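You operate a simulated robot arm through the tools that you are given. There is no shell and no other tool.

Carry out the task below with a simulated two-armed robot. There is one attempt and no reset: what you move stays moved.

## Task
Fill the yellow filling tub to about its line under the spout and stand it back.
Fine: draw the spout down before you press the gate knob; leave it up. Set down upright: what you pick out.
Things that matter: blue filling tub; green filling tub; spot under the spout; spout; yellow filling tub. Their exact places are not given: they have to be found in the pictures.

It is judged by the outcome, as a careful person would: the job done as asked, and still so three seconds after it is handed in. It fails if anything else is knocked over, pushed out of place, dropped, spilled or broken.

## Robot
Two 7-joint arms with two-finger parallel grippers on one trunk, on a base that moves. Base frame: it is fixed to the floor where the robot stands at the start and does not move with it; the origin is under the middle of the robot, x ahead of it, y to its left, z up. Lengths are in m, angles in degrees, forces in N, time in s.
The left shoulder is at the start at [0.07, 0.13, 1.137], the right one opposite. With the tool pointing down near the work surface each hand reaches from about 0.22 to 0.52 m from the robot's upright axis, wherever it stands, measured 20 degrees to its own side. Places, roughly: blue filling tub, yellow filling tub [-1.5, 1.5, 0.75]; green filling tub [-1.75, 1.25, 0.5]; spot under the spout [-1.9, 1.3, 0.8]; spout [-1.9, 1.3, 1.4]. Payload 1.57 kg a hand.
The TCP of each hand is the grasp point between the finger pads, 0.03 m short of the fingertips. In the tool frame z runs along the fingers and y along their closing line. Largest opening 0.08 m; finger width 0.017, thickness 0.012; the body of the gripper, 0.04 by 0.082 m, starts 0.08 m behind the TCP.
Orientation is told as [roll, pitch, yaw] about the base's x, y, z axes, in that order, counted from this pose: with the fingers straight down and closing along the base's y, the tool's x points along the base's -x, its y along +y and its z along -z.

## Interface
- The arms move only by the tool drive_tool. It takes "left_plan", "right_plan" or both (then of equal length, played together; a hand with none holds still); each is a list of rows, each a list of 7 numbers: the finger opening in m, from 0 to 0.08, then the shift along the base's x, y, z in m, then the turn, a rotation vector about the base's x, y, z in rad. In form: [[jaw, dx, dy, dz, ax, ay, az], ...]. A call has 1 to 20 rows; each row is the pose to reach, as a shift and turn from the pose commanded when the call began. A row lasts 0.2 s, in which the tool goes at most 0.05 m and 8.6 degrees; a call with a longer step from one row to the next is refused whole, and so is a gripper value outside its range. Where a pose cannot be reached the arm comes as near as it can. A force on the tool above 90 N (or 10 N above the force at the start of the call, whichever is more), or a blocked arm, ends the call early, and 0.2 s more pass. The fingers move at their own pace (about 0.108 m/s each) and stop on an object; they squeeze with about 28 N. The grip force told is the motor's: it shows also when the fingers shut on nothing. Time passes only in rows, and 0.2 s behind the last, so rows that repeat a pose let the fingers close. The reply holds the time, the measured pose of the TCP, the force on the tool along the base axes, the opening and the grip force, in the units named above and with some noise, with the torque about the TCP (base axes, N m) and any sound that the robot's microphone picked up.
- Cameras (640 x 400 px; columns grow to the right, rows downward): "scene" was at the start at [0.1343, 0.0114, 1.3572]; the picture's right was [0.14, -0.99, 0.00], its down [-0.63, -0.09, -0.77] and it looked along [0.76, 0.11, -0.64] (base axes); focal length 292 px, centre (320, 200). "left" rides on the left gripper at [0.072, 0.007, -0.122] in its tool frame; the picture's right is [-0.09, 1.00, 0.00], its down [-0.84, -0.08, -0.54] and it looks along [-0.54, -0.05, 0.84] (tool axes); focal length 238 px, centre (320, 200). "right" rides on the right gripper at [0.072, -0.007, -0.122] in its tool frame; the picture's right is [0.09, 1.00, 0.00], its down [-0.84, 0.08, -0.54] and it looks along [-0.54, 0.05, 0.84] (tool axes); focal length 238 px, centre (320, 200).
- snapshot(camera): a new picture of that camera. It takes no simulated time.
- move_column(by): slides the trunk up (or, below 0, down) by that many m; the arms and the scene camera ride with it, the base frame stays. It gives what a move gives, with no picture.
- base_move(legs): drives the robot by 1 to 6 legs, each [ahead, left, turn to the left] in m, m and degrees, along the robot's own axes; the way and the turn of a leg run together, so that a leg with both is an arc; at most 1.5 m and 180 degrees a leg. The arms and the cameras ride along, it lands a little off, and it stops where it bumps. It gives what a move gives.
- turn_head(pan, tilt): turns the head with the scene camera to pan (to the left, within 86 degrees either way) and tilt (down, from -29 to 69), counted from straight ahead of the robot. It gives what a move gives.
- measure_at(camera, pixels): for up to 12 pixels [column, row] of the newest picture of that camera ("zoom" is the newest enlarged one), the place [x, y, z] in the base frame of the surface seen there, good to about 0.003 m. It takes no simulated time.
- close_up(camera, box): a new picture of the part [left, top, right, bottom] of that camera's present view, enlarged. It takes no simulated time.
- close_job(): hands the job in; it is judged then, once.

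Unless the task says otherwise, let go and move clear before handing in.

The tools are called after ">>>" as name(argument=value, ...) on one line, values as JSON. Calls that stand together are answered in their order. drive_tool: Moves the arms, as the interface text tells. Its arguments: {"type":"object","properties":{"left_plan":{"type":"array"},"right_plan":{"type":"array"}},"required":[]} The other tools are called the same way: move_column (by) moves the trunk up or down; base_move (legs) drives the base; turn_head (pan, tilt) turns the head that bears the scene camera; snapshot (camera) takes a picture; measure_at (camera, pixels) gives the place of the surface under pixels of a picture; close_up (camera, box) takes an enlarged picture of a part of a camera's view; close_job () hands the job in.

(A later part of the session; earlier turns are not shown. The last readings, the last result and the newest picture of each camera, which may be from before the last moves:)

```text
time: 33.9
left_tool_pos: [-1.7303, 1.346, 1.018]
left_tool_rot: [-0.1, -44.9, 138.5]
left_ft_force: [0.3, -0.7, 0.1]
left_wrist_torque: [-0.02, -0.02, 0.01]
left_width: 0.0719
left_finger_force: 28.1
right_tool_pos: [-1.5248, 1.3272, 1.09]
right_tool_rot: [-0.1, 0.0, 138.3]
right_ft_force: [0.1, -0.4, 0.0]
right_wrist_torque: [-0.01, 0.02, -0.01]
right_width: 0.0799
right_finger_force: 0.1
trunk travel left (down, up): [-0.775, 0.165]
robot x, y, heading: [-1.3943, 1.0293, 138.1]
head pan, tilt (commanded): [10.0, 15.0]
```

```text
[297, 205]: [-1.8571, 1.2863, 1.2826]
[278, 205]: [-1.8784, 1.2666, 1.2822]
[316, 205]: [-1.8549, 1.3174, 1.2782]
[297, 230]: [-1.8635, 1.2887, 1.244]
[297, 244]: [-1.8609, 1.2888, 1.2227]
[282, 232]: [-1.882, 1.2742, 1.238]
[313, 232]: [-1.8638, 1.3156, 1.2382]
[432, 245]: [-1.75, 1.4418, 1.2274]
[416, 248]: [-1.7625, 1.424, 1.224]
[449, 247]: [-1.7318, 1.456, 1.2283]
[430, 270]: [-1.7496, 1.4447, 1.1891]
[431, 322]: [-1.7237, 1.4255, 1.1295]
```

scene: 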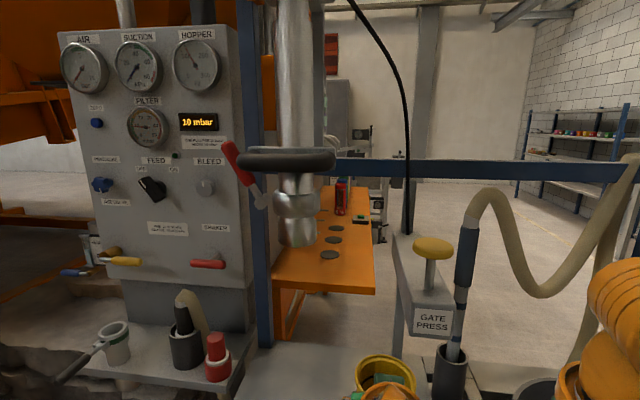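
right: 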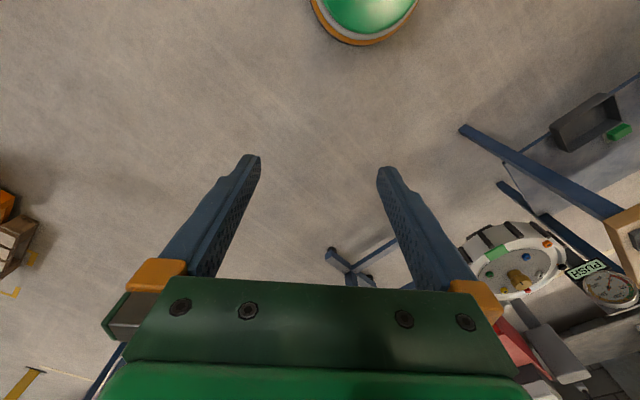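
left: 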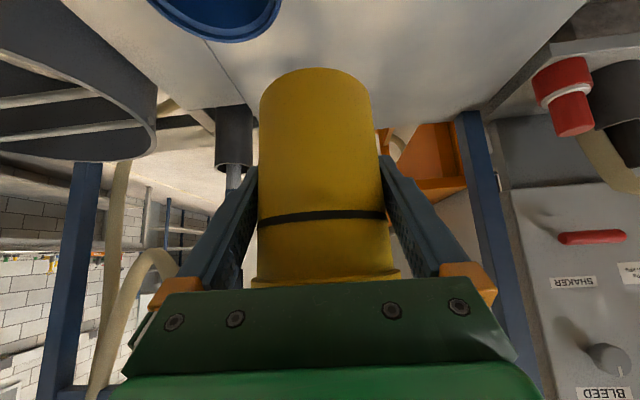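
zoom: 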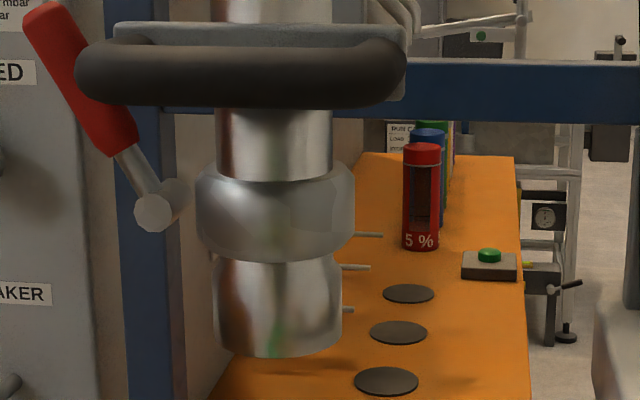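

The nozzle, collar and tube edges all fit one axis at about (-1.886,1.302). I'll carry the tub over there at height, then lower it to just above the shelf.

>>> drive_tool(left_plan=[[0.05, -0.0314, -0.0088, 0, 0, 0, 0], [0.05, -0.0628, -0.0176, 0, 0, 0, 0], [0.05, -0.0942, -0.0263, 0, 0, 0, 0], [0.05, -0.1256, -0.0351, 0, 0, 0, 0], [0.05, -0.157, -0.0439, 0, 0, 0, 0], [0.05, -0.157, -0.0439, -0.03, 0, 0, 0], [0.05, -0.157, -0.0439, -0.06, 0, 0, 0], [0.05, -0.157, -0.0439, -0.09, 0, 0, 0], [0.05, -0.157, -0.0439, -0.12, 0, 0, 0], [0.05, -0.157, -0.0439, -0.14, 0, 0, 0], [0.05, -0.157, -0.0439, -0.15, 0, 0, 0], [0.05, -0.157, -0.0439, -0.155, 0, 0, 0], [0.05, -0.157, -0.0439, -0.155, 0, 0, 0]])

>>> turn_head(pan=15, tilt=50)

>>> snapshot(camera="scene")

>>> snapshot(camera="left")

```text
time: 36.7
left_tool_pos: [-1.8881, 1.3029, 0.8632]
left_tool_rot: [-0.1, -44.8, 138.4]
left_ft_force: [0.3, 0.8, -0.4]
left_wrist_torque: [-0.04, 0.01, 0.02]
left_width: 0.0715
left_finger_force: 27.8
right_tool_pos: [-1.5255, 1.328, 1.0905]
right_tool_rot: [0.0, 0.1, 138.3]
right_ft_force: [-0.4, -0.6, 0.1]
right_wrist_torque: [0.01, -0.01, -0.03]
right_width: 0.08
right_finger_force: 0.0
trunk travel left (down, up): [-0.775, 0.165]
robot x, y, heading: [-1.3945, 1.0286, 138.3]
head pan, tilt (commanded): [10.0, 15.0]
```

```text
time: 37.7
left_tool_pos: [-1.8888, 1.3011, 0.8637]
left_tool_rot: [-0.2, -45.0, 138.5]
left_ft_force: [0.5, -0.6, -1.0]
left_wrist_torque: [0.02, -0.02, 0.02]
left_width: 0.0717
left_finger_force: 28.3
right_tool_pos: [-1.5258, 1.3277, 1.0901]
right_tool_rot: [0.0, 0.0, 138.4]
right_ft_force: [0.2, -0.3, 0.5]
right_wrist_torque: [-0.01, 0.0, -0.01]
right_width: 0.08
right_finger_force: 0.1
trunk travel left (down, up): [-0.775, 0.165]
robot x, y, heading: [-1.3921, 1.0271, 138.4]
head pan, tilt (commanded): [15.0, 50.0]
```

```text
taken
```

scene: 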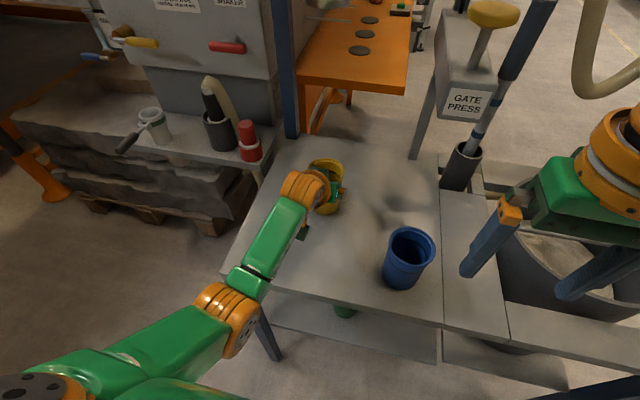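

```text
taken
```

left: 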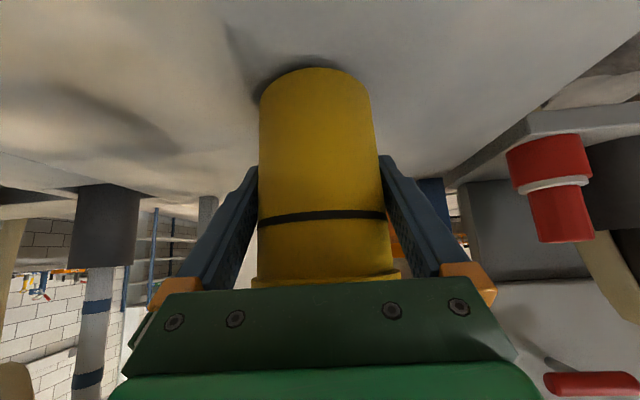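

The tub hangs about 6 mm over the shelf at (-1.888,1.302), close to the spout axis. I'll lower it in millimetre steps until it stands.

>>> drive_tool(left_plan=[[0.05, 0.002, 0, -0.002, 0, 0, 0], [0.05, 0.002, 0, -0.004, 0, 0, 0], [0.05, 0.002, 0, -0.006, 0, 0, 0], [0.05, 0.002, 0, -0.007, 0, 0, 0], [0.05, 0.002, 0, -0.007, 0, 0, 0]])

```text
time: 38.9
left_tool_pos: [-1.8845, 1.3033, 0.8576]
left_tool_rot: [-0.2, -45.1, 138.4]
left_ft_force: [-2.0, 1.2, 7.7]
left_wrist_torque: [0.07, -0.07, 0.05]
left_width: 0.0718
left_finger_force: 28.2
right_tool_pos: [-1.5247, 1.3273, 1.0914]
right_tool_rot: [0.0, 0.0, 138.3]
right_ft_force: [-1.3, -0.5, -0.5]
right_wrist_torque: [-0.01, -0.01, 0.0]
right_width: 0.08
right_finger_force: 0.1
trunk travel left (down, up): [-0.775, 0.165]
robot x, y, heading: [-1.3957, 1.0299, 138.4]
head pan, tilt (commanded): [15.0, 50.0]
```

The upward 7.7 N shows the tub stands on the shelf. I'll open the fingers and draw the hand straight back 0.14 m.

>>> drive_tool(left_plan=[[0.08, 0, 0, 0.0, 0, 0, 0], [0.08, 0, 0, 0.0, 0, 0, 0], [0.08, 0.0, 0.0, 0.0, 0, 0, 0], [0.08, 0.0149, -0.0133, 0.0, 0, 0, 0], [0.08, 0.0373, -0.0333, 0, 0, 0, 0], [0.08, 0.0597, -0.0532, 0, 0, 0, 0], [0.08, 0.0822, -0.0732, 0, 0, 0, 0], [0.08, 0.1045, -0.0931, 0.0, 0, 0, 0], [0.08, 0.1045, -0.0931, 0.0, 0, 0, 0]])

>>> snapshot(camera="scene")

>>> snapshot(camera="left")

```text
time: 40.9
left_tool_pos: [-1.7799, 1.2089, 0.8551]
left_tool_rot: [-0.2, -44.8, 138.4]
left_ft_force: [0.1, 1.2, -0.2]
left_wrist_torque: [0.0, 0.0, 0.0]
left_width: 0.0799
left_finger_force: 0.1
right_tool_pos: [-1.5243, 1.3284, 1.0897]
right_tool_rot: [0.0, -0.1, 138.2]
right_ft_force: [0.1, -0.2, 0.1]
right_wrist_torque: [0.01, -0.03, -0.02]
right_width: 0.0802
right_finger_force: 0.1
trunk travel left (down, up): [-0.775, 0.165]
robot x, y, heading: [-1.3944, 1.0312, 138.2]
head pan, tilt (commanded): [15.0, 50.0]
```

```text
taken
```

scene: 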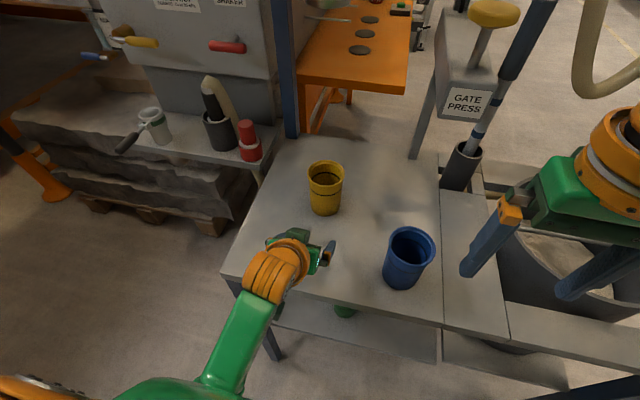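

```text
taken
```

left: 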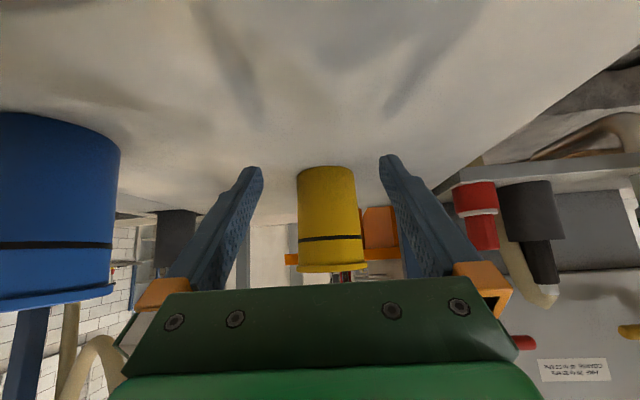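

The yellow tub stands free under the spout at (326,188). I'll measure its rim to check how well it is centred.

>>> close_up(camera="scene", box=[280, 140, 380, 230])

```text
4.44 times, centred on (330, 185) of scene
```

zoom: 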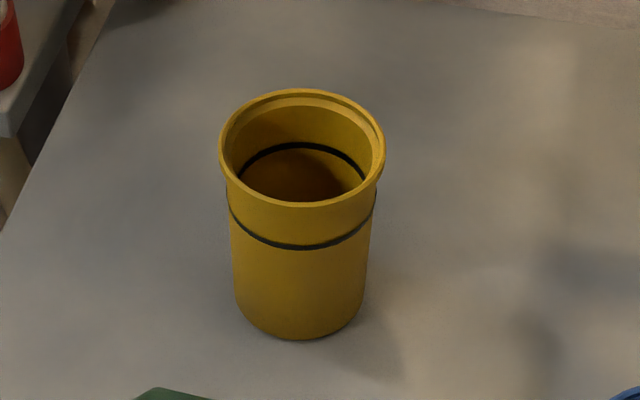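

>>> measure_at(camera="zoom", pixels=[[222, 140], [381, 142], [302, 202], [302, 91], [300, 280], [300, 155], [300, 185], [300, 240]])

```text
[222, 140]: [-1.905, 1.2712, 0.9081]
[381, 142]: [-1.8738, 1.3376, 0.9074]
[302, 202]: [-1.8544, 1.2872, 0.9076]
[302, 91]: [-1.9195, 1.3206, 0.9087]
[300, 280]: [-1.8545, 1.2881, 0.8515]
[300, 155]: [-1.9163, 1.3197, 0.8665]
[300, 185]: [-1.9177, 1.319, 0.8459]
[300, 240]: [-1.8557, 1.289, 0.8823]
```

The tub's rim centres on (-1.888,1.304), within 3 mm of the spout axis, and it is empty. Next I'll raise the left hand, turning it so that it points level forward with its fingers closing vertically, ready for the spout's handle bar.

>>> drive_tool(left_plan=[[0.08, 0.004, -0.0035, 0.03, 0, 0, 0], [0.08, 0.004, -0.0035, 0.06, -0.0582, 0.1204, -0.0512], [0.08, 0.004, -0.0035, 0.09, -0.1164, 0.2407, -0.1023], [0.08, 0.004, -0.0035, 0.12, -0.1746, 0.3611, -0.1535], [0.08, 0.004, -0.0035, 0.15, -0.2327, 0.4814, -0.2046], [0.08, 0.004, -0.0035, 0.18, -0.2909, 0.6018, -0.2558], [0.08, 0.004, -0.0035, 0.2, -0.3491, 0.7222, -0.307], [0.08, 0.004, -0.0035, 0.22, -0.4073, 0.8425, -0.3581], [0.08, 0.004, -0.0035, 0.24, -0.4655, 0.9629, -0.4093], [0.08, 0.004, -0.0035, 0.26, -0.5237, 1.0832, -0.4604], [0.08, 0.004, -0.0035, 0.28, -0.5818, 1.2036, -0.5116], [0.08, 0.004, -0.0035, 0.3, -0.64, 1.3239, -0.5627], [0.08, 0.004, -0.0035, 0.31, -0.6982, 1.4443, -0.6139], [0.08, 0.004, -0.0035, 0.31, -0.6982, 1.4443, -0.6139]])

>>> turn_head(pan=12, tilt=20)

>>> snapshot(camera="scene")

>>> snapshot(camera="left")

```text
time: 43.9
left_tool_pos: [-1.787, 1.2353, 1.1741]
left_tool_rot: [90.0, 0.0, 48.5]
left_ft_force: [0.3, 0.1, -0.7]
left_wrist_torque: [0.0, -0.03, -0.01]
left_width: 0.0797
left_finger_force: 0.1
left hand out of reach, approached as far as the arm can: row 8, 9, 10, 11, 12, 13, 14
right_tool_pos: [-1.5245, 1.3273, 1.0894]
right_tool_rot: [0.0, 0.0, 138.4]
right_ft_force: [-0.3, -0.6, 0.3]
right_wrist_torque: [0.01, 0.0, 0.02]
right_width: 0.0798
right_finger_force: 0.0
trunk travel left (down, up): [-0.775, 0.165]
robot x, y, heading: [-1.3958, 1.0261, 138.3]
head pan, tilt (commanded): [15.0, 50.0]
```

```text
time: 44.9
left_tool_pos: [-1.7871, 1.2341, 1.1744]
left_tool_rot: [89.9, -0.1, 48.4]
left_ft_force: [0.5, -0.4, 0.4]
left_wrist_torque: [-0.01, 0.04, 0.02]
left_width: 0.0799
left_finger_force: 0.1
right_tool_pos: [-1.5241, 1.3278, 1.0887]
right_tool_rot: [-0.1, 0.0, 138.3]
right_ft_force: [0.6, 0.7, -0.2]
right_wrist_torque: [0.03, 0.05, 0.02]
right_width: 0.0803
right_finger_force: 0.1
trunk travel left (down, up): [-0.775, 0.165]
robot x, y, heading: [-1.3945, 1.026, 138.3]
head pan, tilt (commanded): [12.0, 20.0]
```

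```text
taken
```

scene: 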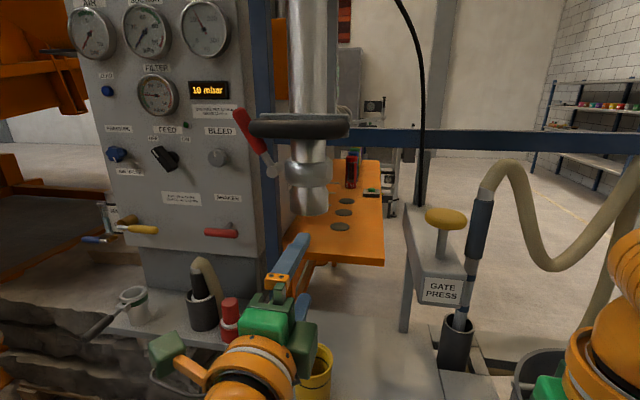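

```text
taken
```

left: 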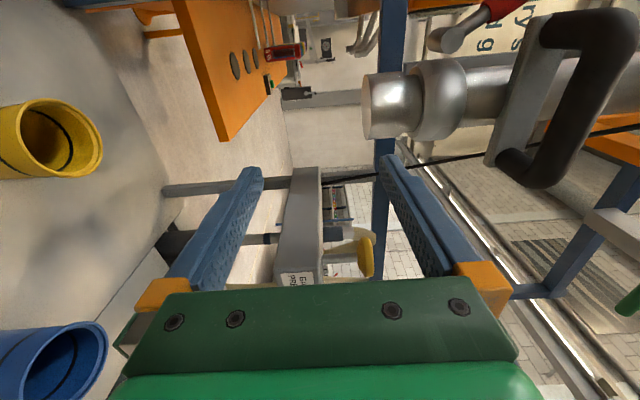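

The left camera now clearly shows the U-shaped handle bar (540-640, 20-180) and nozzle; the tool is level, but the arm can't fold closer than about 0.43 m ahead at this height. I'll raise it to z 1.26, still below the bar, and see how near it can fold there.

>>> drive_tool(left_plan=[[0.08, 0.003, -0.003, 0.03, 0, 0, 0], [0.08, 0.006, -0.006, 0.06, 0, 0, 0], [0.08, 0.009, -0.008, 0.085, 0, 0, 0], [0.08, 0.009, -0.008, 0.085, 0, 0, 0]])

```text
time: 45.9
left_tool_pos: [-1.7787, 1.227, 1.2578]
left_tool_rot: [89.9, -0.1, 48.4]
left_ft_force: [0.1, 0.0, -0.6]
left_wrist_torque: [0.02, 0.02, -0.03]
left_width: 0.0799
left_finger_force: 0.0
right_tool_pos: [-1.5259, 1.3278, 1.0904]
right_tool_rot: [0.0, 0.1, 138.3]
right_ft_force: [0.2, -0.9, 0.0]
right_wrist_torque: [0.02, -0.05, -0.04]
right_width: 0.08
right_finger_force: 0.0
trunk travel left (down, up): [-0.775, 0.165]
robot x, y, heading: [-1.3929, 1.0285, 137.9]
head pan, tilt (commanded): [12.0, 20.0]
```

The hand went to z 1.258 without a reach limit, so shifts count from the reached pose. I'll move it 0.03 m back and 0.024 m left, then up to the bar's height, 1.349.

>>> drive_tool(left_plan=[[0.08, 0.003, -0.019, 0.01, 0, 0, 0], [0.08, 0.0064, -0.0379, 0.02, 0, 0, 0], [0.08, 0.0064, -0.0379, 0.045, 0, 0, 0], [0.08, 0.0064, -0.0379, 0.07, 0, 0, 0], [0.08, 0.0064, -0.0379, 0.091, 0, 0, 0], [0.08, 0.0064, -0.0379, 0.091, 0, 0, 0]])

>>> snapshot(camera="left")

>>> snapshot(camera="scene")

```text
time: 47.3
left_tool_pos: [-1.7875, 1.2046, 1.3486]
left_tool_rot: [89.9, 0.0, 48.4]
left_ft_force: [0.0, 1.0, -0.3]
left_wrist_torque: [0.03, 0.02, 0.0]
left_width: 0.0798
left_finger_force: 0.0
left hand out of reach, approached as far as the arm can: row 2, 3, 4, 5, 6
right_tool_pos: [-1.525, 1.3291, 1.0889]
right_tool_rot: [0.0, 0.0, 138.3]
right_ft_force: [-0.7, 0.0, 0.3]
right_wrist_torque: [-0.05, -0.02, 0.01]
right_width: 0.08
right_finger_force: 0.1
trunk travel left (down, up): [-0.775, 0.165]
robot x, y, heading: [-1.3918, 1.0257, 138.5]
head pan, tilt (commanded): [12.0, 20.0]
```

```text
taken
```

left: 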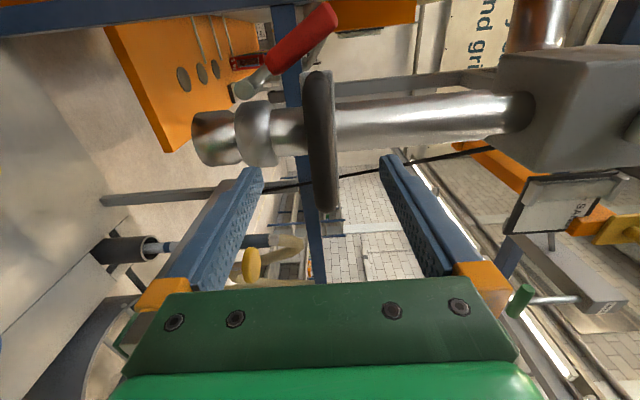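

```text
taken
```

scene: 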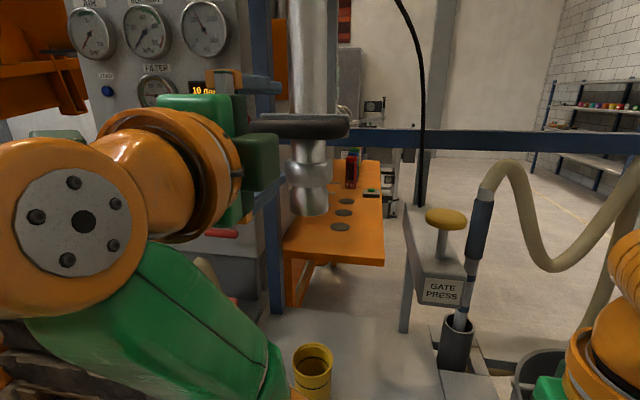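

The bar at column ~322 in the left camera sits midway between the open fingers (252 and 390). I'll measure it from this camera before sliding onto it.

>>> measure_at(camera="left", pixels=[[322, 110], [322, 150], [324, 190], [310, 150], [334, 150], [326, 205], [315, 80], [255, 170], [390, 160], [300, 130]])

```text
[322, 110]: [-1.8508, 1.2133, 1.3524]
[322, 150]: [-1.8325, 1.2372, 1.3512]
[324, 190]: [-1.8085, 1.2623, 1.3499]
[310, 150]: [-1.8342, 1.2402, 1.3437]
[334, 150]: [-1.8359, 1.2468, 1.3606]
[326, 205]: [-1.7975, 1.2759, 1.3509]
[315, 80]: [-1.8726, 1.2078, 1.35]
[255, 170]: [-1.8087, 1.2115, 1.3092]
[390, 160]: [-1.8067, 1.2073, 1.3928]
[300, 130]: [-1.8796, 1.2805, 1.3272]
```

The bar's front is 0.055 m ahead of the TCP at z 1.351. I'll slide forward 0.062 m with a 2 mm rise, then close the fingers on it.

>>> drive_tool(left_plan=[[0.08, -0.0154, 0.0137, 0.001, 0, 0, 0], [0.08, -0.0309, 0.0275, 0.002, 0, 0, 0], [0.08, -0.0463, 0.0412, 0.002, 0, 0, 0], [0.08, -0.0463, 0.0412, 0.002, 0, 0, 0], [0.04, -0.0463, 0.0412, 0.002, 0, 0, 0], [0.01, -0.0463, 0.0412, 0.002, 0, 0, 0], [0.01, -0.0463, 0.0412, 0.002, 0, 0, 0], [0.01, -0.0463, 0.0412, 0.002, 0, 0, 0]])

>>> snapshot(camera="left")

>>> snapshot(camera="scene")

```text
time: 49.1
left_tool_pos: [-1.8339, 1.2487, 1.3512]
left_tool_rot: [89.8, -0.1, 48.4]
left_ft_force: [6.5, -3.9, -17.7]
left_wrist_torque: [-0.11, -0.12, -0.08]
left_width: 0.0256
left_finger_force: 8.8
right_tool_pos: [-1.5248, 1.3266, 1.0908]
right_tool_rot: [0.0, 0.1, 138.3]
right_ft_force: [-0.2, -0.5, 0.4]
right_wrist_torque: [0.01, -0.02, -0.02]
right_width: 0.0798
right_finger_force: 0.1
trunk travel left (down, up): [-0.775, 0.165]
robot x, y, heading: [-1.3913, 1.0239, 138.4]
head pan, tilt (commanded): [12.0, 20.0]
```

```text
taken
```

left: 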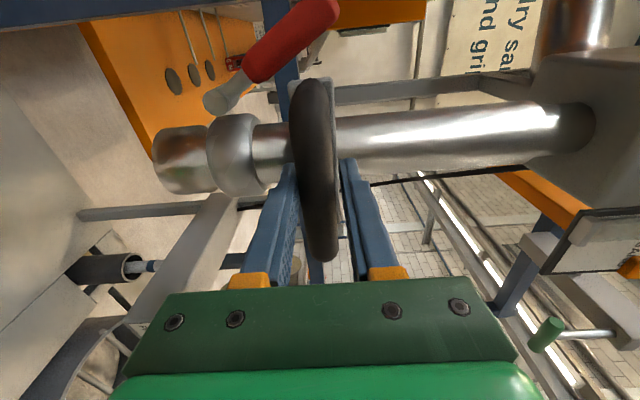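

```text
taken
```

scene: 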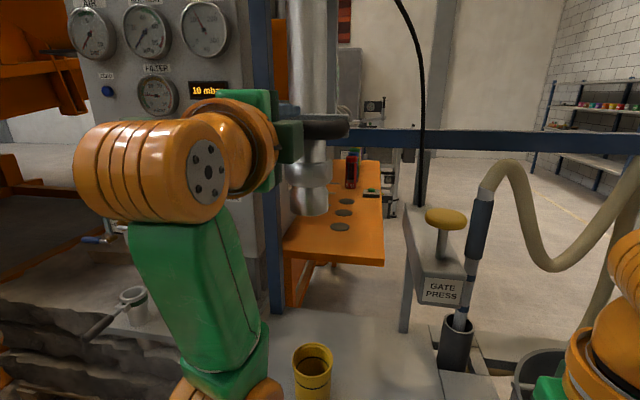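

The grip holds the bar at 0.0256 m; the −17.7 N suggests my fingers press it up against its top stop. I'll draw it down 0.04 m in small steps and read the force.

>>> drive_tool(left_plan=[[0.01, 0, 0, -0.003, 0, 0, 0], [0.01, 0, 0, -0.006, 0, 0, 0], [0.01, 0, 0, -0.012, 0, 0, 0], [0.01, 0, 0, -0.02, 0, 0, 0], [0.01, 0, 0, -0.03, 0, 0, 0], [0.01, 0, 0, -0.04, 0, 0, 0], [0.01, 0, 0, -0.04, 0, 0, 0]])

>>> snapshot(camera="scene")

```text
time: 50.7
left_tool_pos: [-1.8334, 1.2466, 1.3121]
left_tool_rot: [89.9, -0.1, 48.5]
left_ft_force: [-0.3, 2.4, 1.0]
left_wrist_torque: [0.17, 0.21, 0.16]
left_width: 0.0214
left_finger_force: 34.4
right_tool_pos: [-1.5262, 1.3283, 1.0893]
right_tool_rot: [0.1, 0.1, 138.3]
right_ft_force: [-1.0, -0.6, -0.5]
right_wrist_torque: [0.01, 0.02, 0.02]
right_width: 0.0799
right_finger_force: 0.0
trunk travel left (down, up): [-0.775, 0.165]
robot x, y, heading: [-1.3911, 1.0229, 138.1]
head pan, tilt (commanded): [12.0, 20.0]
```

```text
taken
```

scene: 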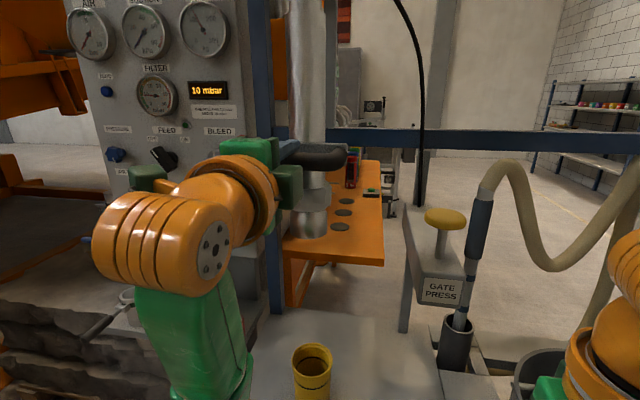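

The spout followed 0.04 m down with almost no force (1 N). I'll draw it a further 0.16 m down and watch for its stop.

>>> drive_tool(left_plan=[[0.01, 0, 0, -0.02, 0, 0, 0], [0.01, 0, 0, -0.04, 0, 0, 0], [0.01, 0, 0, -0.06, 0, 0, 0], [0.01, 0, 0, -0.08, 0, 0, 0], [0.01, 0, 0, -0.1, 0, 0, 0], [0.01, 0, 0, -0.12, 0, 0, 0], [0.01, 0, 0, -0.14, 0, 0, 0], [0.01, 0, 0, -0.16, 0, 0, 0], [0.01, 0, 0, -0.16, 0, 0, 0]])

>>> snapshot(camera="scene")

>>> snapshot(camera="left")

```text
time: 52.7
left_tool_pos: [-1.8339, 1.2475, 1.1525]
left_tool_rot: [89.8, -0.1, 48.4]
left_ft_force: [1.1, 3.8, -0.7]
left_wrist_torque: [0.17, 0.18, 0.16]
left_width: 0.0219
left_finger_force: 35.4
right_tool_pos: [-1.5251, 1.3298, 1.0884]
right_tool_rot: [0.0, 0.1, 138.3]
right_ft_force: [-0.5, -0.3, 0.1]
right_wrist_torque: [0.0, 0.01, -0.03]
right_width: 0.08
right_finger_force: 0.1
trunk travel left (down, up): [-0.775, 0.165]
robot x, y, heading: [-1.3927, 1.0253, 138.2]
head pan, tilt (commanded): [12.0, 20.0]
```

```text
taken
```

scene: 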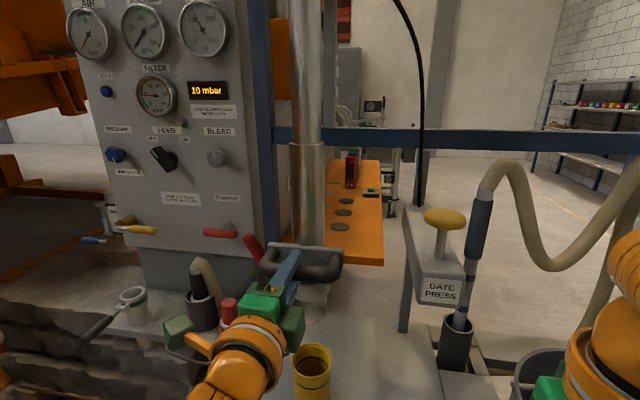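

```text
taken
```

left: 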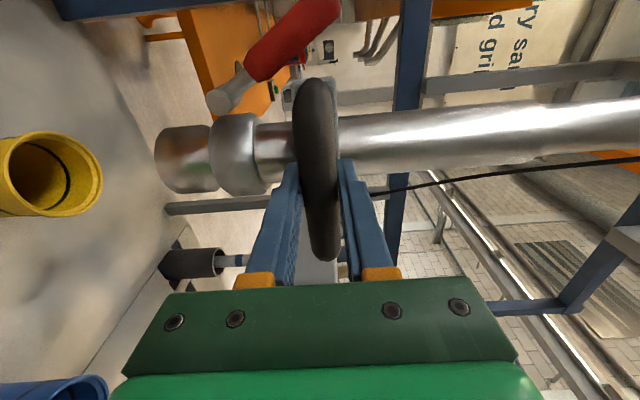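

The spout has come down 0.2 m freely, the red lever riding with it; in the left picture the nozzle's end is at column ~157 and the tub's rim at ~100. I'll measure the gap left.

>>> measure_at(camera="left", pixels=[[160, 160], [175, 170], [170, 130], [175, 188], [98, 180], [60, 215], [60, 132], [235, 150], [90, 160], [230, 90]])

>>> close_up(camera="scene", box=[230, 230, 370, 400])

```text
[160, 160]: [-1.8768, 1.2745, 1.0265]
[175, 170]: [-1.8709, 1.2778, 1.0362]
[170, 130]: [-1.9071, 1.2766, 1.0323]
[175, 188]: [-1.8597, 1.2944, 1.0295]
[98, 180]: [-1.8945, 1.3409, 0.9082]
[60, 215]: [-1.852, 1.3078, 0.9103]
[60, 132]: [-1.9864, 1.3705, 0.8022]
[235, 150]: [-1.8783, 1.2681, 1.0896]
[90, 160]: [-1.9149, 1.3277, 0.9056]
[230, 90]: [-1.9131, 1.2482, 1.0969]
```

```text
2.35 times, centred on (300, 315) of scene
```

zoom: 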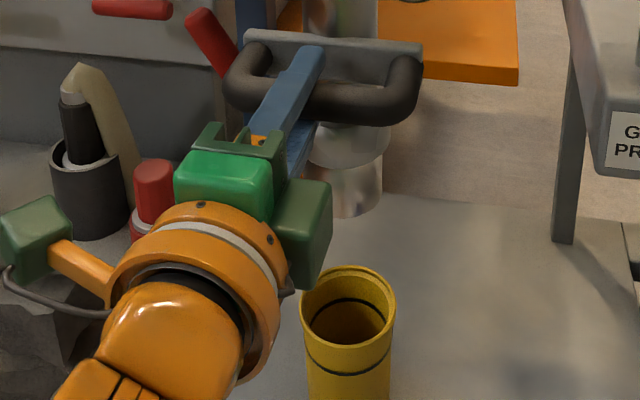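

The nozzle's end is at z 1.023 and the tub's rim at 0.909, well lined up. I'll draw down another 0.08 m carefully.

>>> drive_tool(left_plan=[[0.01, 0, 0, -0.015, 0, 0, 0], [0.01, 0, 0, -0.03, 0, 0, 0], [0.01, 0, 0, -0.045, 0, 0, 0], [0.01, 0, 0, -0.06, 0, 0, 0], [0.01, 0, 0, -0.07, 0, 0, 0], [0.01, 0, 0, -0.08, 0, 0, 0], [0.01, 0, 0, -0.08, 0, 0, 0]])

>>> snapshot(camera="scene")

>>> snapshot(camera="left")

```text
time: 54.3
left_tool_pos: [-1.8342, 1.2461, 1.0805]
left_tool_rot: [91.1, 0.0, 48.5]
left_ft_force: [-32.6, 22.4, 77.7]
left_wrist_torque: [-0.69, -1.1, 0.05]
left_width: 0.0785
left_finger_force: 38.5
right_tool_pos: [-1.5252, 1.3307, 1.0897]
right_tool_rot: [0.2, 0.0, 138.3]
right_ft_force: [-0.2, -1.3, 0.0]
right_wrist_torque: [-0.02, -0.04, -0.04]
right_width: 0.0803
right_finger_force: 0.1
trunk travel left (down, up): [-0.775, 0.165]
robot x, y, heading: [-1.3928, 1.0256, 138.2]
head pan, tilt (commanded): [12.0, 20.0]
```

```text
taken
```

scene: 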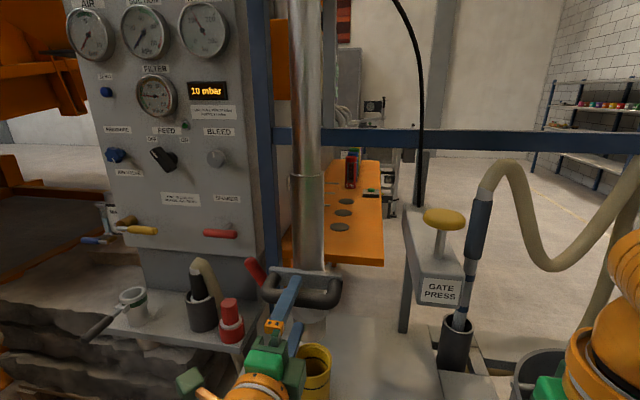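

```text
taken
```

left: 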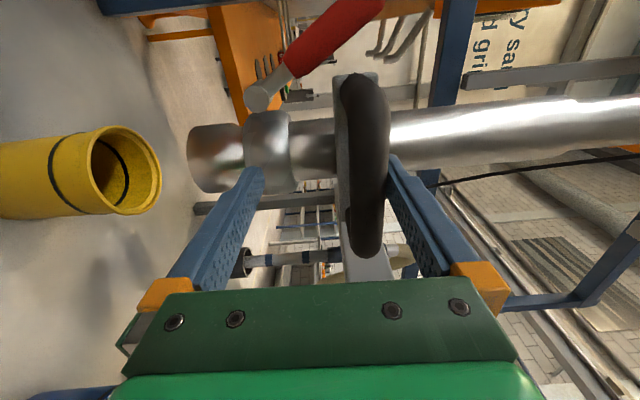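

The spout met its lower stop: 77.7 N and the fingers spread to 0.0785 m, with the bar now at about z 1.107. I'll ease the hand back up 0.027 m to recentre on the bar and take off the load.

>>> drive_tool(left_plan=[[0.07, 0, 0, 0.01, 0, 0, 0], [0.06, 0, 0, 0.02, 0, 0, 0], [0.05, 0, 0, 0.026, 0, 0, 0], [0.05, 0, 0, 0.026, 0, 0, 0]])

>>> snapshot(camera="left")

>>> measure_at(camera="left", pixels=[[365, 150], [350, 180], [385, 170], [195, 160], [215, 150], [155, 180]])

```text
time: 55.3
left_tool_pos: [-1.8322, 1.2455, 1.0995]
left_tool_rot: [89.9, -0.1, 48.4]
left_ft_force: [-0.1, 0.8, -0.3]
left_wrist_torque: [0.01, 0.01, 0.01]
left_width: 0.0503
left_finger_force: 0.2
right_tool_pos: [-1.5249, 1.3269, 1.0898]
right_tool_rot: [0.0, 0.0, 138.2]
right_ft_force: [-0.3, -0.4, 0.2]
right_wrist_torque: [-0.01, -0.01, 0.01]
right_width: 0.0799
right_finger_force: 0.2
trunk travel left (down, up): [-0.775, 0.165]
robot x, y, heading: [-1.3952, 1.0256, 138.4]
head pan, tilt (commanded): [12.0, 20.0]
```

```text
taken
```

left: 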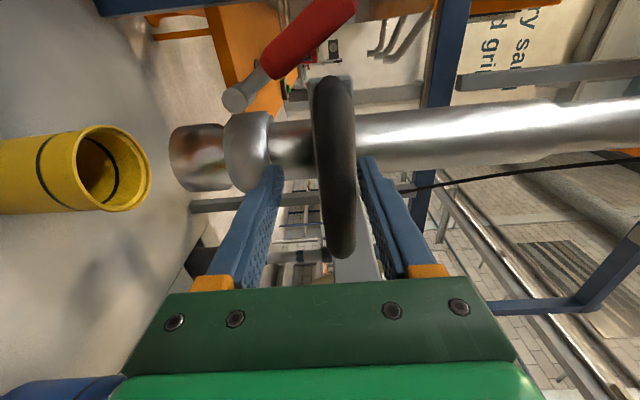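

```text
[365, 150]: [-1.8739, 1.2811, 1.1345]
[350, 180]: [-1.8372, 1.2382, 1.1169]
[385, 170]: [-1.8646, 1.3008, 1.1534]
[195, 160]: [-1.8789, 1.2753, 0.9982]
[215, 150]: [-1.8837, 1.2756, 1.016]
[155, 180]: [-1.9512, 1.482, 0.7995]
```

With the fingers opened to 0.05 m the hand feels no load, so the spout seems to stay by itself. I'll measure the bar's height, wait a little, and compare.

>>> measure_at(camera="left", pixels=[[333, 130], [335, 150], [337, 180], [322, 150], [348, 150], [178, 160], [172, 155]])

>>> drive_tool(left_plan=[[0.05, 0, 0, 0, 0, 0, 0], [0.05, 0, 0, 0, 0, 0, 0], [0.05, 0, 0, 0, 0, 0, 0], [0.05, 0, 0, 0, 0, 0, 0], [0.05, 0, 0, 0, 0, 0, 0]])

>>> snapshot(camera="left")

>>> measure_at(camera="left", pixels=[[333, 130], [335, 150], [337, 180], [322, 150], [348, 150], [178, 160], [172, 155]])

```text
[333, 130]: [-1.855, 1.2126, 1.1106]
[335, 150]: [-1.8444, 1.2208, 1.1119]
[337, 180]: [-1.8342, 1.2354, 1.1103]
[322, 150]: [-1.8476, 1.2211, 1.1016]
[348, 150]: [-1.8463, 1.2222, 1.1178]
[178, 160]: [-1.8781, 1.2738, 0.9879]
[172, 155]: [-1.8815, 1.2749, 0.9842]
```

```text
time: 56.5
left_tool_pos: [-1.8321, 1.2462, 1.1004]
left_tool_rot: [89.9, -0.1, 48.5]
left_ft_force: [0.2, 0.0, 0.1]
left_wrist_torque: [-0.01, 0.02, 0.03]
left_width: 0.0498
left_finger_force: 0.0
right_tool_pos: [-1.525, 1.3277, 1.0905]
right_tool_rot: [0.0, 0.0, 138.4]
right_ft_force: [0.3, -0.4, 0.3]
right_wrist_torque: [0.03, 0.0, 0.01]
right_width: 0.0799
right_finger_force: 0.0
trunk travel left (down, up): [-0.775, 0.165]
robot x, y, heading: [-1.3917, 1.0259, 138.3]
head pan, tilt (commanded): [12.0, 20.0]
```

```text
taken
```

left: 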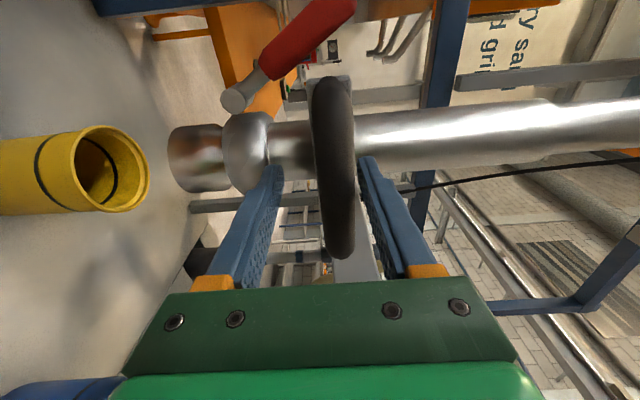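

```text
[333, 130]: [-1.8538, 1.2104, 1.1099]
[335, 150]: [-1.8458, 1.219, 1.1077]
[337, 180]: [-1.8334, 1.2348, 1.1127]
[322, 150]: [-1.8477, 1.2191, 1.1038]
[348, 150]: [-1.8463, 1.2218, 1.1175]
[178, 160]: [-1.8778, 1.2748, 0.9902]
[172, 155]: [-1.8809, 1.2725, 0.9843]
```

The bar holds at z 1.110 by itself with nothing pushing it, so the spout stays down, its nozzle end near z 0.98. I'll leave the left fingers loosely around the bar and bring the right hand, closed and tilted 60 degrees forward, up in front of the gate knob.

>>> drive_tool(right_plan=[[0.06, -0.0161, 0.0047, 0.026, 0.0871, 0.0977, 0], [0.04, -0.0322, 0.0094, 0.0525, 0.1741, 0.1954, 0], [0.02, -0.0483, 0.014, 0.079, 0.2612, 0.2931, 0], [0.0, -0.0645, 0.0187, 0.105, 0.3483, 0.3909, 0], [0.0, -0.0806, 0.0234, 0.131, 0.4353, 0.4886, 0], [0.0, -0.0967, 0.028, 0.1575, 0.5224, 0.5863, 0], [0.0, -0.1128, 0.0327, 0.184, 0.6094, 0.684, 0], [0.0, -0.1289, 0.0374, 0.21, 0.6965, 0.7817, 0], [0.0, -0.1289, 0.0374, 0.21, 0.6965, 0.7817, 0]])

>>> snapshot(camera="scene")

>>> snapshot(camera="right")

```text
time: 58.5
left_tool_pos: [-1.8328, 1.2459, 1.0989]
left_tool_rot: [89.9, -0.1, 48.4]
left_ft_force: [-0.3, -0.5, 0.7]
left_wrist_torque: [0.0, 0.02, -0.01]
left_width: 0.05
left_finger_force: 0.0
right_tool_pos: [-1.6523, 1.3655, 1.3006]
right_tool_rot: [0.0, -60.1, 138.5]
right_ft_force: [0.2, -0.1, 0.3]
right_wrist_torque: [-0.01, 0.01, 0.01]
right_width: 0.0002
right_finger_force: 21.5
trunk travel left (down, up): [-0.775, 0.165]
robot x, y, heading: [-1.395, 1.0286, 138.4]
head pan, tilt (commanded): [12.0, 20.0]
```

```text
taken
```

scene: 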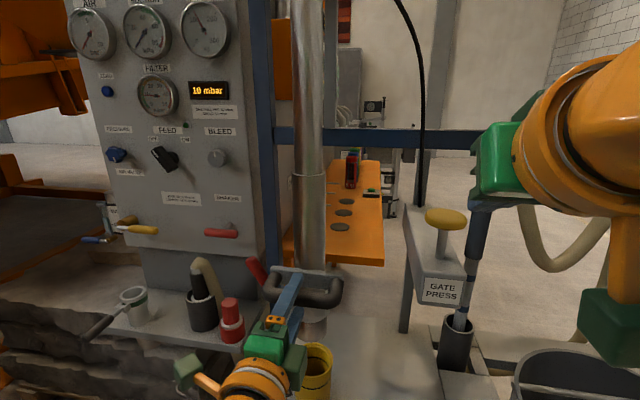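

```text
taken
```

right: 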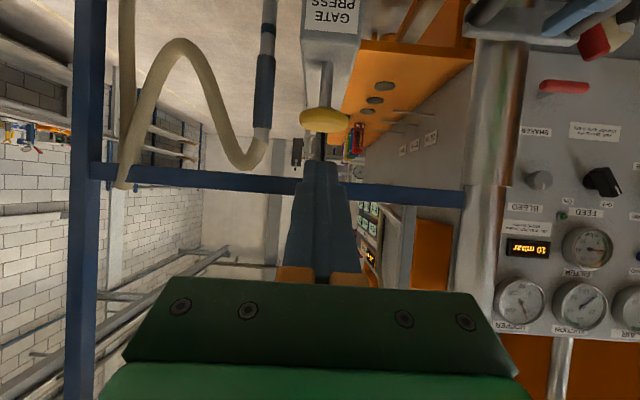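

The right camera shows the closed fingers at (325,190) pointing toward the knob at (327,120). I'll measure the knob from here to aim the tips over its middle.

>>> measure_at(camera="right", pixels=[[327, 112], [327, 122], [302, 118], [351, 118], [327, 130], [322, 90], [318, 168], [335, 168]])

>>> turn_head(pan=5, tilt=38)

>>> snapshot(camera="scene")

```text
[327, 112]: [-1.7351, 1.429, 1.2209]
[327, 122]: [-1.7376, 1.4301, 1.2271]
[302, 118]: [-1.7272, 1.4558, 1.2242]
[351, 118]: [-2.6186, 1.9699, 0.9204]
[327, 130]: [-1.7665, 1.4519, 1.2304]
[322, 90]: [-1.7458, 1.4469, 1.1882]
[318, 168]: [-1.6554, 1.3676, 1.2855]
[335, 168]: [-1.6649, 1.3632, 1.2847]
```

```text
time: 59.3
left_tool_pos: [-1.8335, 1.2459, 1.0999]
left_tool_rot: [89.9, 0.0, 48.4]
left_ft_force: [0.4, -0.7, -0.9]
left_wrist_torque: [-0.01, 0.02, 0.01]
left_width: 0.05
left_finger_force: 0.0
right_tool_pos: [-1.6537, 1.3643, 1.3001]
right_tool_rot: [-0.1, -60.0, 138.5]
right_ft_force: [-0.7, -0.1, -0.3]
right_wrist_torque: [0.02, -0.04, 0.01]
right_width: 0.0001
right_finger_force: 21.0
trunk travel left (down, up): [-0.775, 0.165]
robot x, y, heading: [-1.3936, 1.0218, 138.5]
head pan, tilt (commanded): [5.0, 38.0]
```

```text
taken
```

scene: 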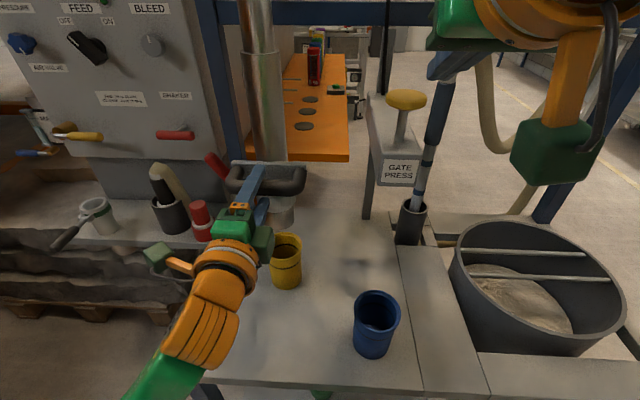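

The scene view now shows the tub at (286,260) under the nozzle at (280,210), and the knob at (405,99), its axis near (-1.754,1.449), top z 1.231. I'll bring the right fingertips to about 2 cm over the knob.

>>> drive_tool(right_plan=[[0.0, -0.027, 0.0223, -0.005, 0, 0, 0], [0.0, -0.054, 0.0447, -0.012, 0, 0, 0], [0.0, -0.0811, 0.067, -0.025, 0, 0, 0], [0.0, -0.0811, 0.067, -0.025, 0, 0, 0]])

>>> snapshot(camera="right")

>>> close_up(camera="scene", box=[340, 40, 480, 200])

```text
time: 60.3
left_tool_pos: [-1.8328, 1.246, 1.1]
left_tool_rot: [90.1, -0.1, 48.3]
left_ft_force: [0.0, -0.2, 0.4]
left_wrist_torque: [0.02, -0.02, 0.0]
left_width: 0.0501
left_finger_force: 0.1
right_tool_pos: [-1.735, 1.4321, 1.2744]
right_tool_rot: [-0.1, -60.0, 138.3]
right_ft_force: [-0.6, 0.8, -0.3]
right_wrist_torque: [0.01, 0.02, -0.01]
right_width: 0.0002
right_finger_force: 21.8
trunk travel left (down, up): [-0.775, 0.165]
robot x, y, heading: [-1.3938, 1.024, 138.6]
head pan, tilt (commanded): [5.0, 38.0]
```

```text
taken
```

right: 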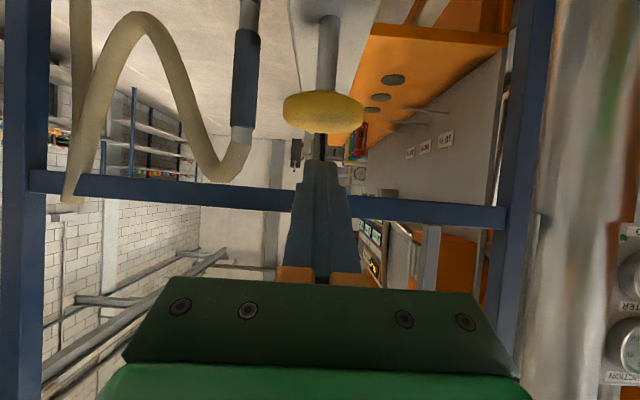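

```text
2.50 times, centred on (410, 120) of scene
```

zoom: 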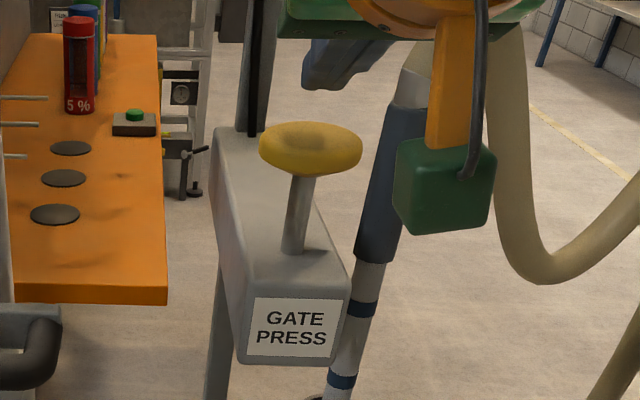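

The fingertips line up over the knob (columns 325 and 323 in the right camera). I'll press down gradually to about 1 cm into the knob's travel and check force and flow; no time passes while I look.

>>> drive_tool(right_plan=[[0.0, 0, 0, -0.01, 0, 0, 0], [0.0, 0, 0, -0.018, 0, 0, 0], [0.0, 0, 0, -0.024, 0, 0, 0], [0.0, 0, 0, -0.03, 0, 0, 0]])

>>> snapshot(camera="scene")

>>> close_up(camera="scene", box=[220, 150, 460, 310])

```text
time: 61.3
left_tool_pos: [-1.8328, 1.2446, 1.0992]
left_tool_rot: [90.0, -0.1, 48.5]
left_ft_force: [0.3, -0.5, -0.8]
left_wrist_torque: [0.03, 0.0, -0.02]
left_width: 0.0499
left_finger_force: 0.0
right_tool_pos: [-1.7351, 1.4317, 1.245]
right_tool_rot: [0.0, -60.1, 138.4]
right_ft_force: [-1.7, 0.7, 4.6]
right_wrist_torque: [0.08, 0.09, 0.01]
right_width: 0.0
right_finger_force: 21.1
trunk travel left (down, up): [-0.775, 0.165]
robot x, y, heading: [-1.3963, 1.0268, 138.3]
head pan, tilt (commanded): [5.0, 38.0]
```

```text
taken
```

scene: 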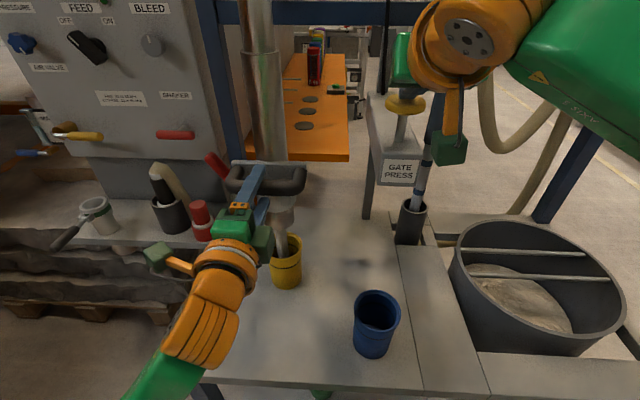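

```text
2.50 times, centred on (340, 230) of scene
```

zoom: 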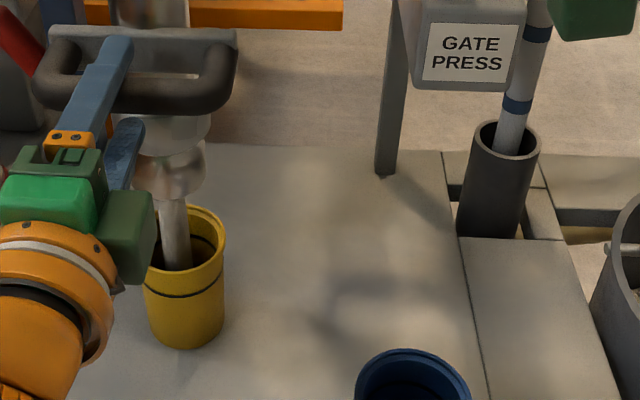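

Sand is already flowing from the nozzle into the tub (zoom (175,235)) at only 4.6 N on the knob. I'll lift off the knob at once to learn how much one short press gives.

>>> drive_tool(right_plan=[[0.0, 0, 0, 0.03, 0, 0, 0]])

>>> snapshot(camera="scene")

>>> close_up(camera="scene", box=[240, 200, 330, 300])

>>> snapshot(camera="left")

```text
time: 61.7
left_tool_pos: [-1.8319, 1.2454, 1.099]
left_tool_rot: [90.0, -0.2, 48.4]
left_ft_force: [0.2, -0.6, -0.5]
left_wrist_torque: [0.0, -0.01, -0.02]
left_width: 0.0502
left_finger_force: 0.0
right_tool_pos: [-1.7356, 1.4318, 1.2727]
right_tool_rot: [-0.1, -60.0, 138.5]
right_ft_force: [0.0, -0.7, 0.2]
right_wrist_torque: [-0.01, -0.01, 0.06]
right_width: 0.0
right_finger_force: 21.1
trunk travel left (down, up): [-0.775, 0.165]
robot x, y, heading: [-1.3935, 1.0258, 138.2]
head pan, tilt (commanded): [5.0, 38.0]
```

```text
taken
```

scene: 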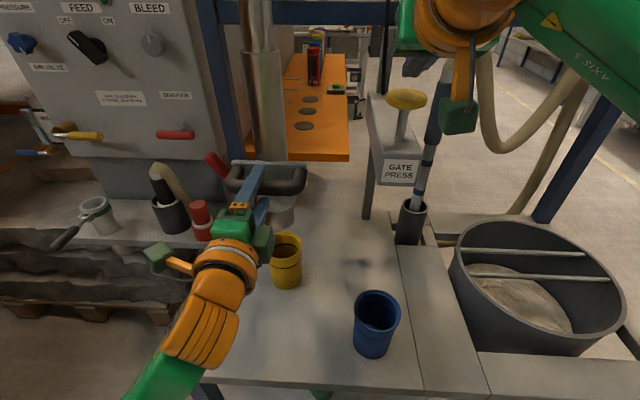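

```text
4.00 times, centred on (285, 250) of scene
```

zoom: 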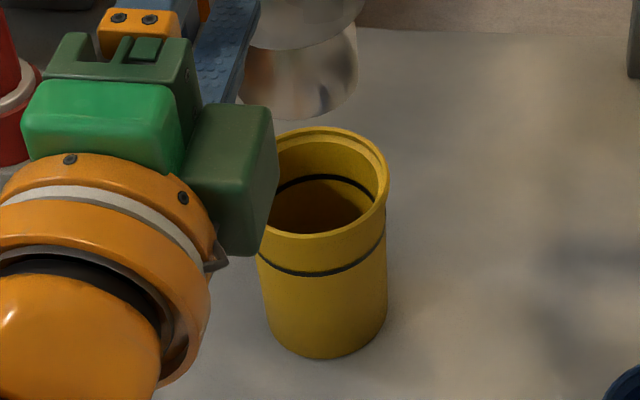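

```text
taken
```

left: 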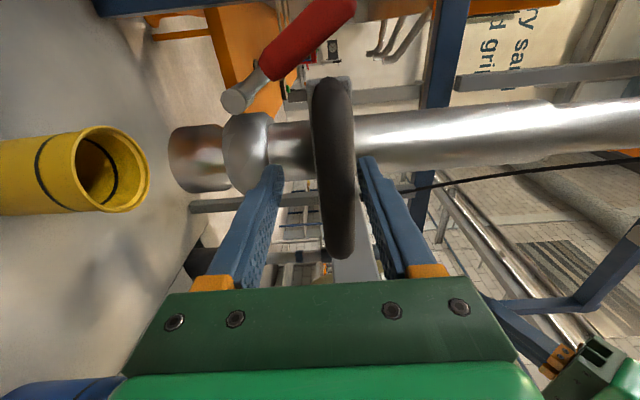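

The flow stopped on release, the nozzle is clean and the shelf shows no spill. I'll probe the tub's inside along the visible opening to see the level.

>>> measure_at(camera="zoom", pixels=[[320, 178], [320, 190], [320, 200], [320, 210], [320, 220], [320, 228], [320, 232], [340, 215], [300, 215], [295, 225]])

>>> measure_at(camera="left", pixels=[[95, 155], [85, 170], [80, 180], [110, 170], [100, 190], [130, 180]])

```text
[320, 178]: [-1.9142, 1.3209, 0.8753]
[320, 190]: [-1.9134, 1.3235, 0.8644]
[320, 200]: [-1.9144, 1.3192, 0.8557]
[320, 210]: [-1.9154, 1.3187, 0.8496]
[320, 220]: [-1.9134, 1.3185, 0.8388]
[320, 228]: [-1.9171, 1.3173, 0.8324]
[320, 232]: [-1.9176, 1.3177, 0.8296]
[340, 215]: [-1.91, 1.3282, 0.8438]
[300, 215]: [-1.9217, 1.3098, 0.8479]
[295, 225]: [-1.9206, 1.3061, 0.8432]
```

```text
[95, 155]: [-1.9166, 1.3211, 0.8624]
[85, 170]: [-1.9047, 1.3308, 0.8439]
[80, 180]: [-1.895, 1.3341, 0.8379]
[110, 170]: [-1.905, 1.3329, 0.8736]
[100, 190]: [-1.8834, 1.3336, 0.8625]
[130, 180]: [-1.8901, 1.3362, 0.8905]
```

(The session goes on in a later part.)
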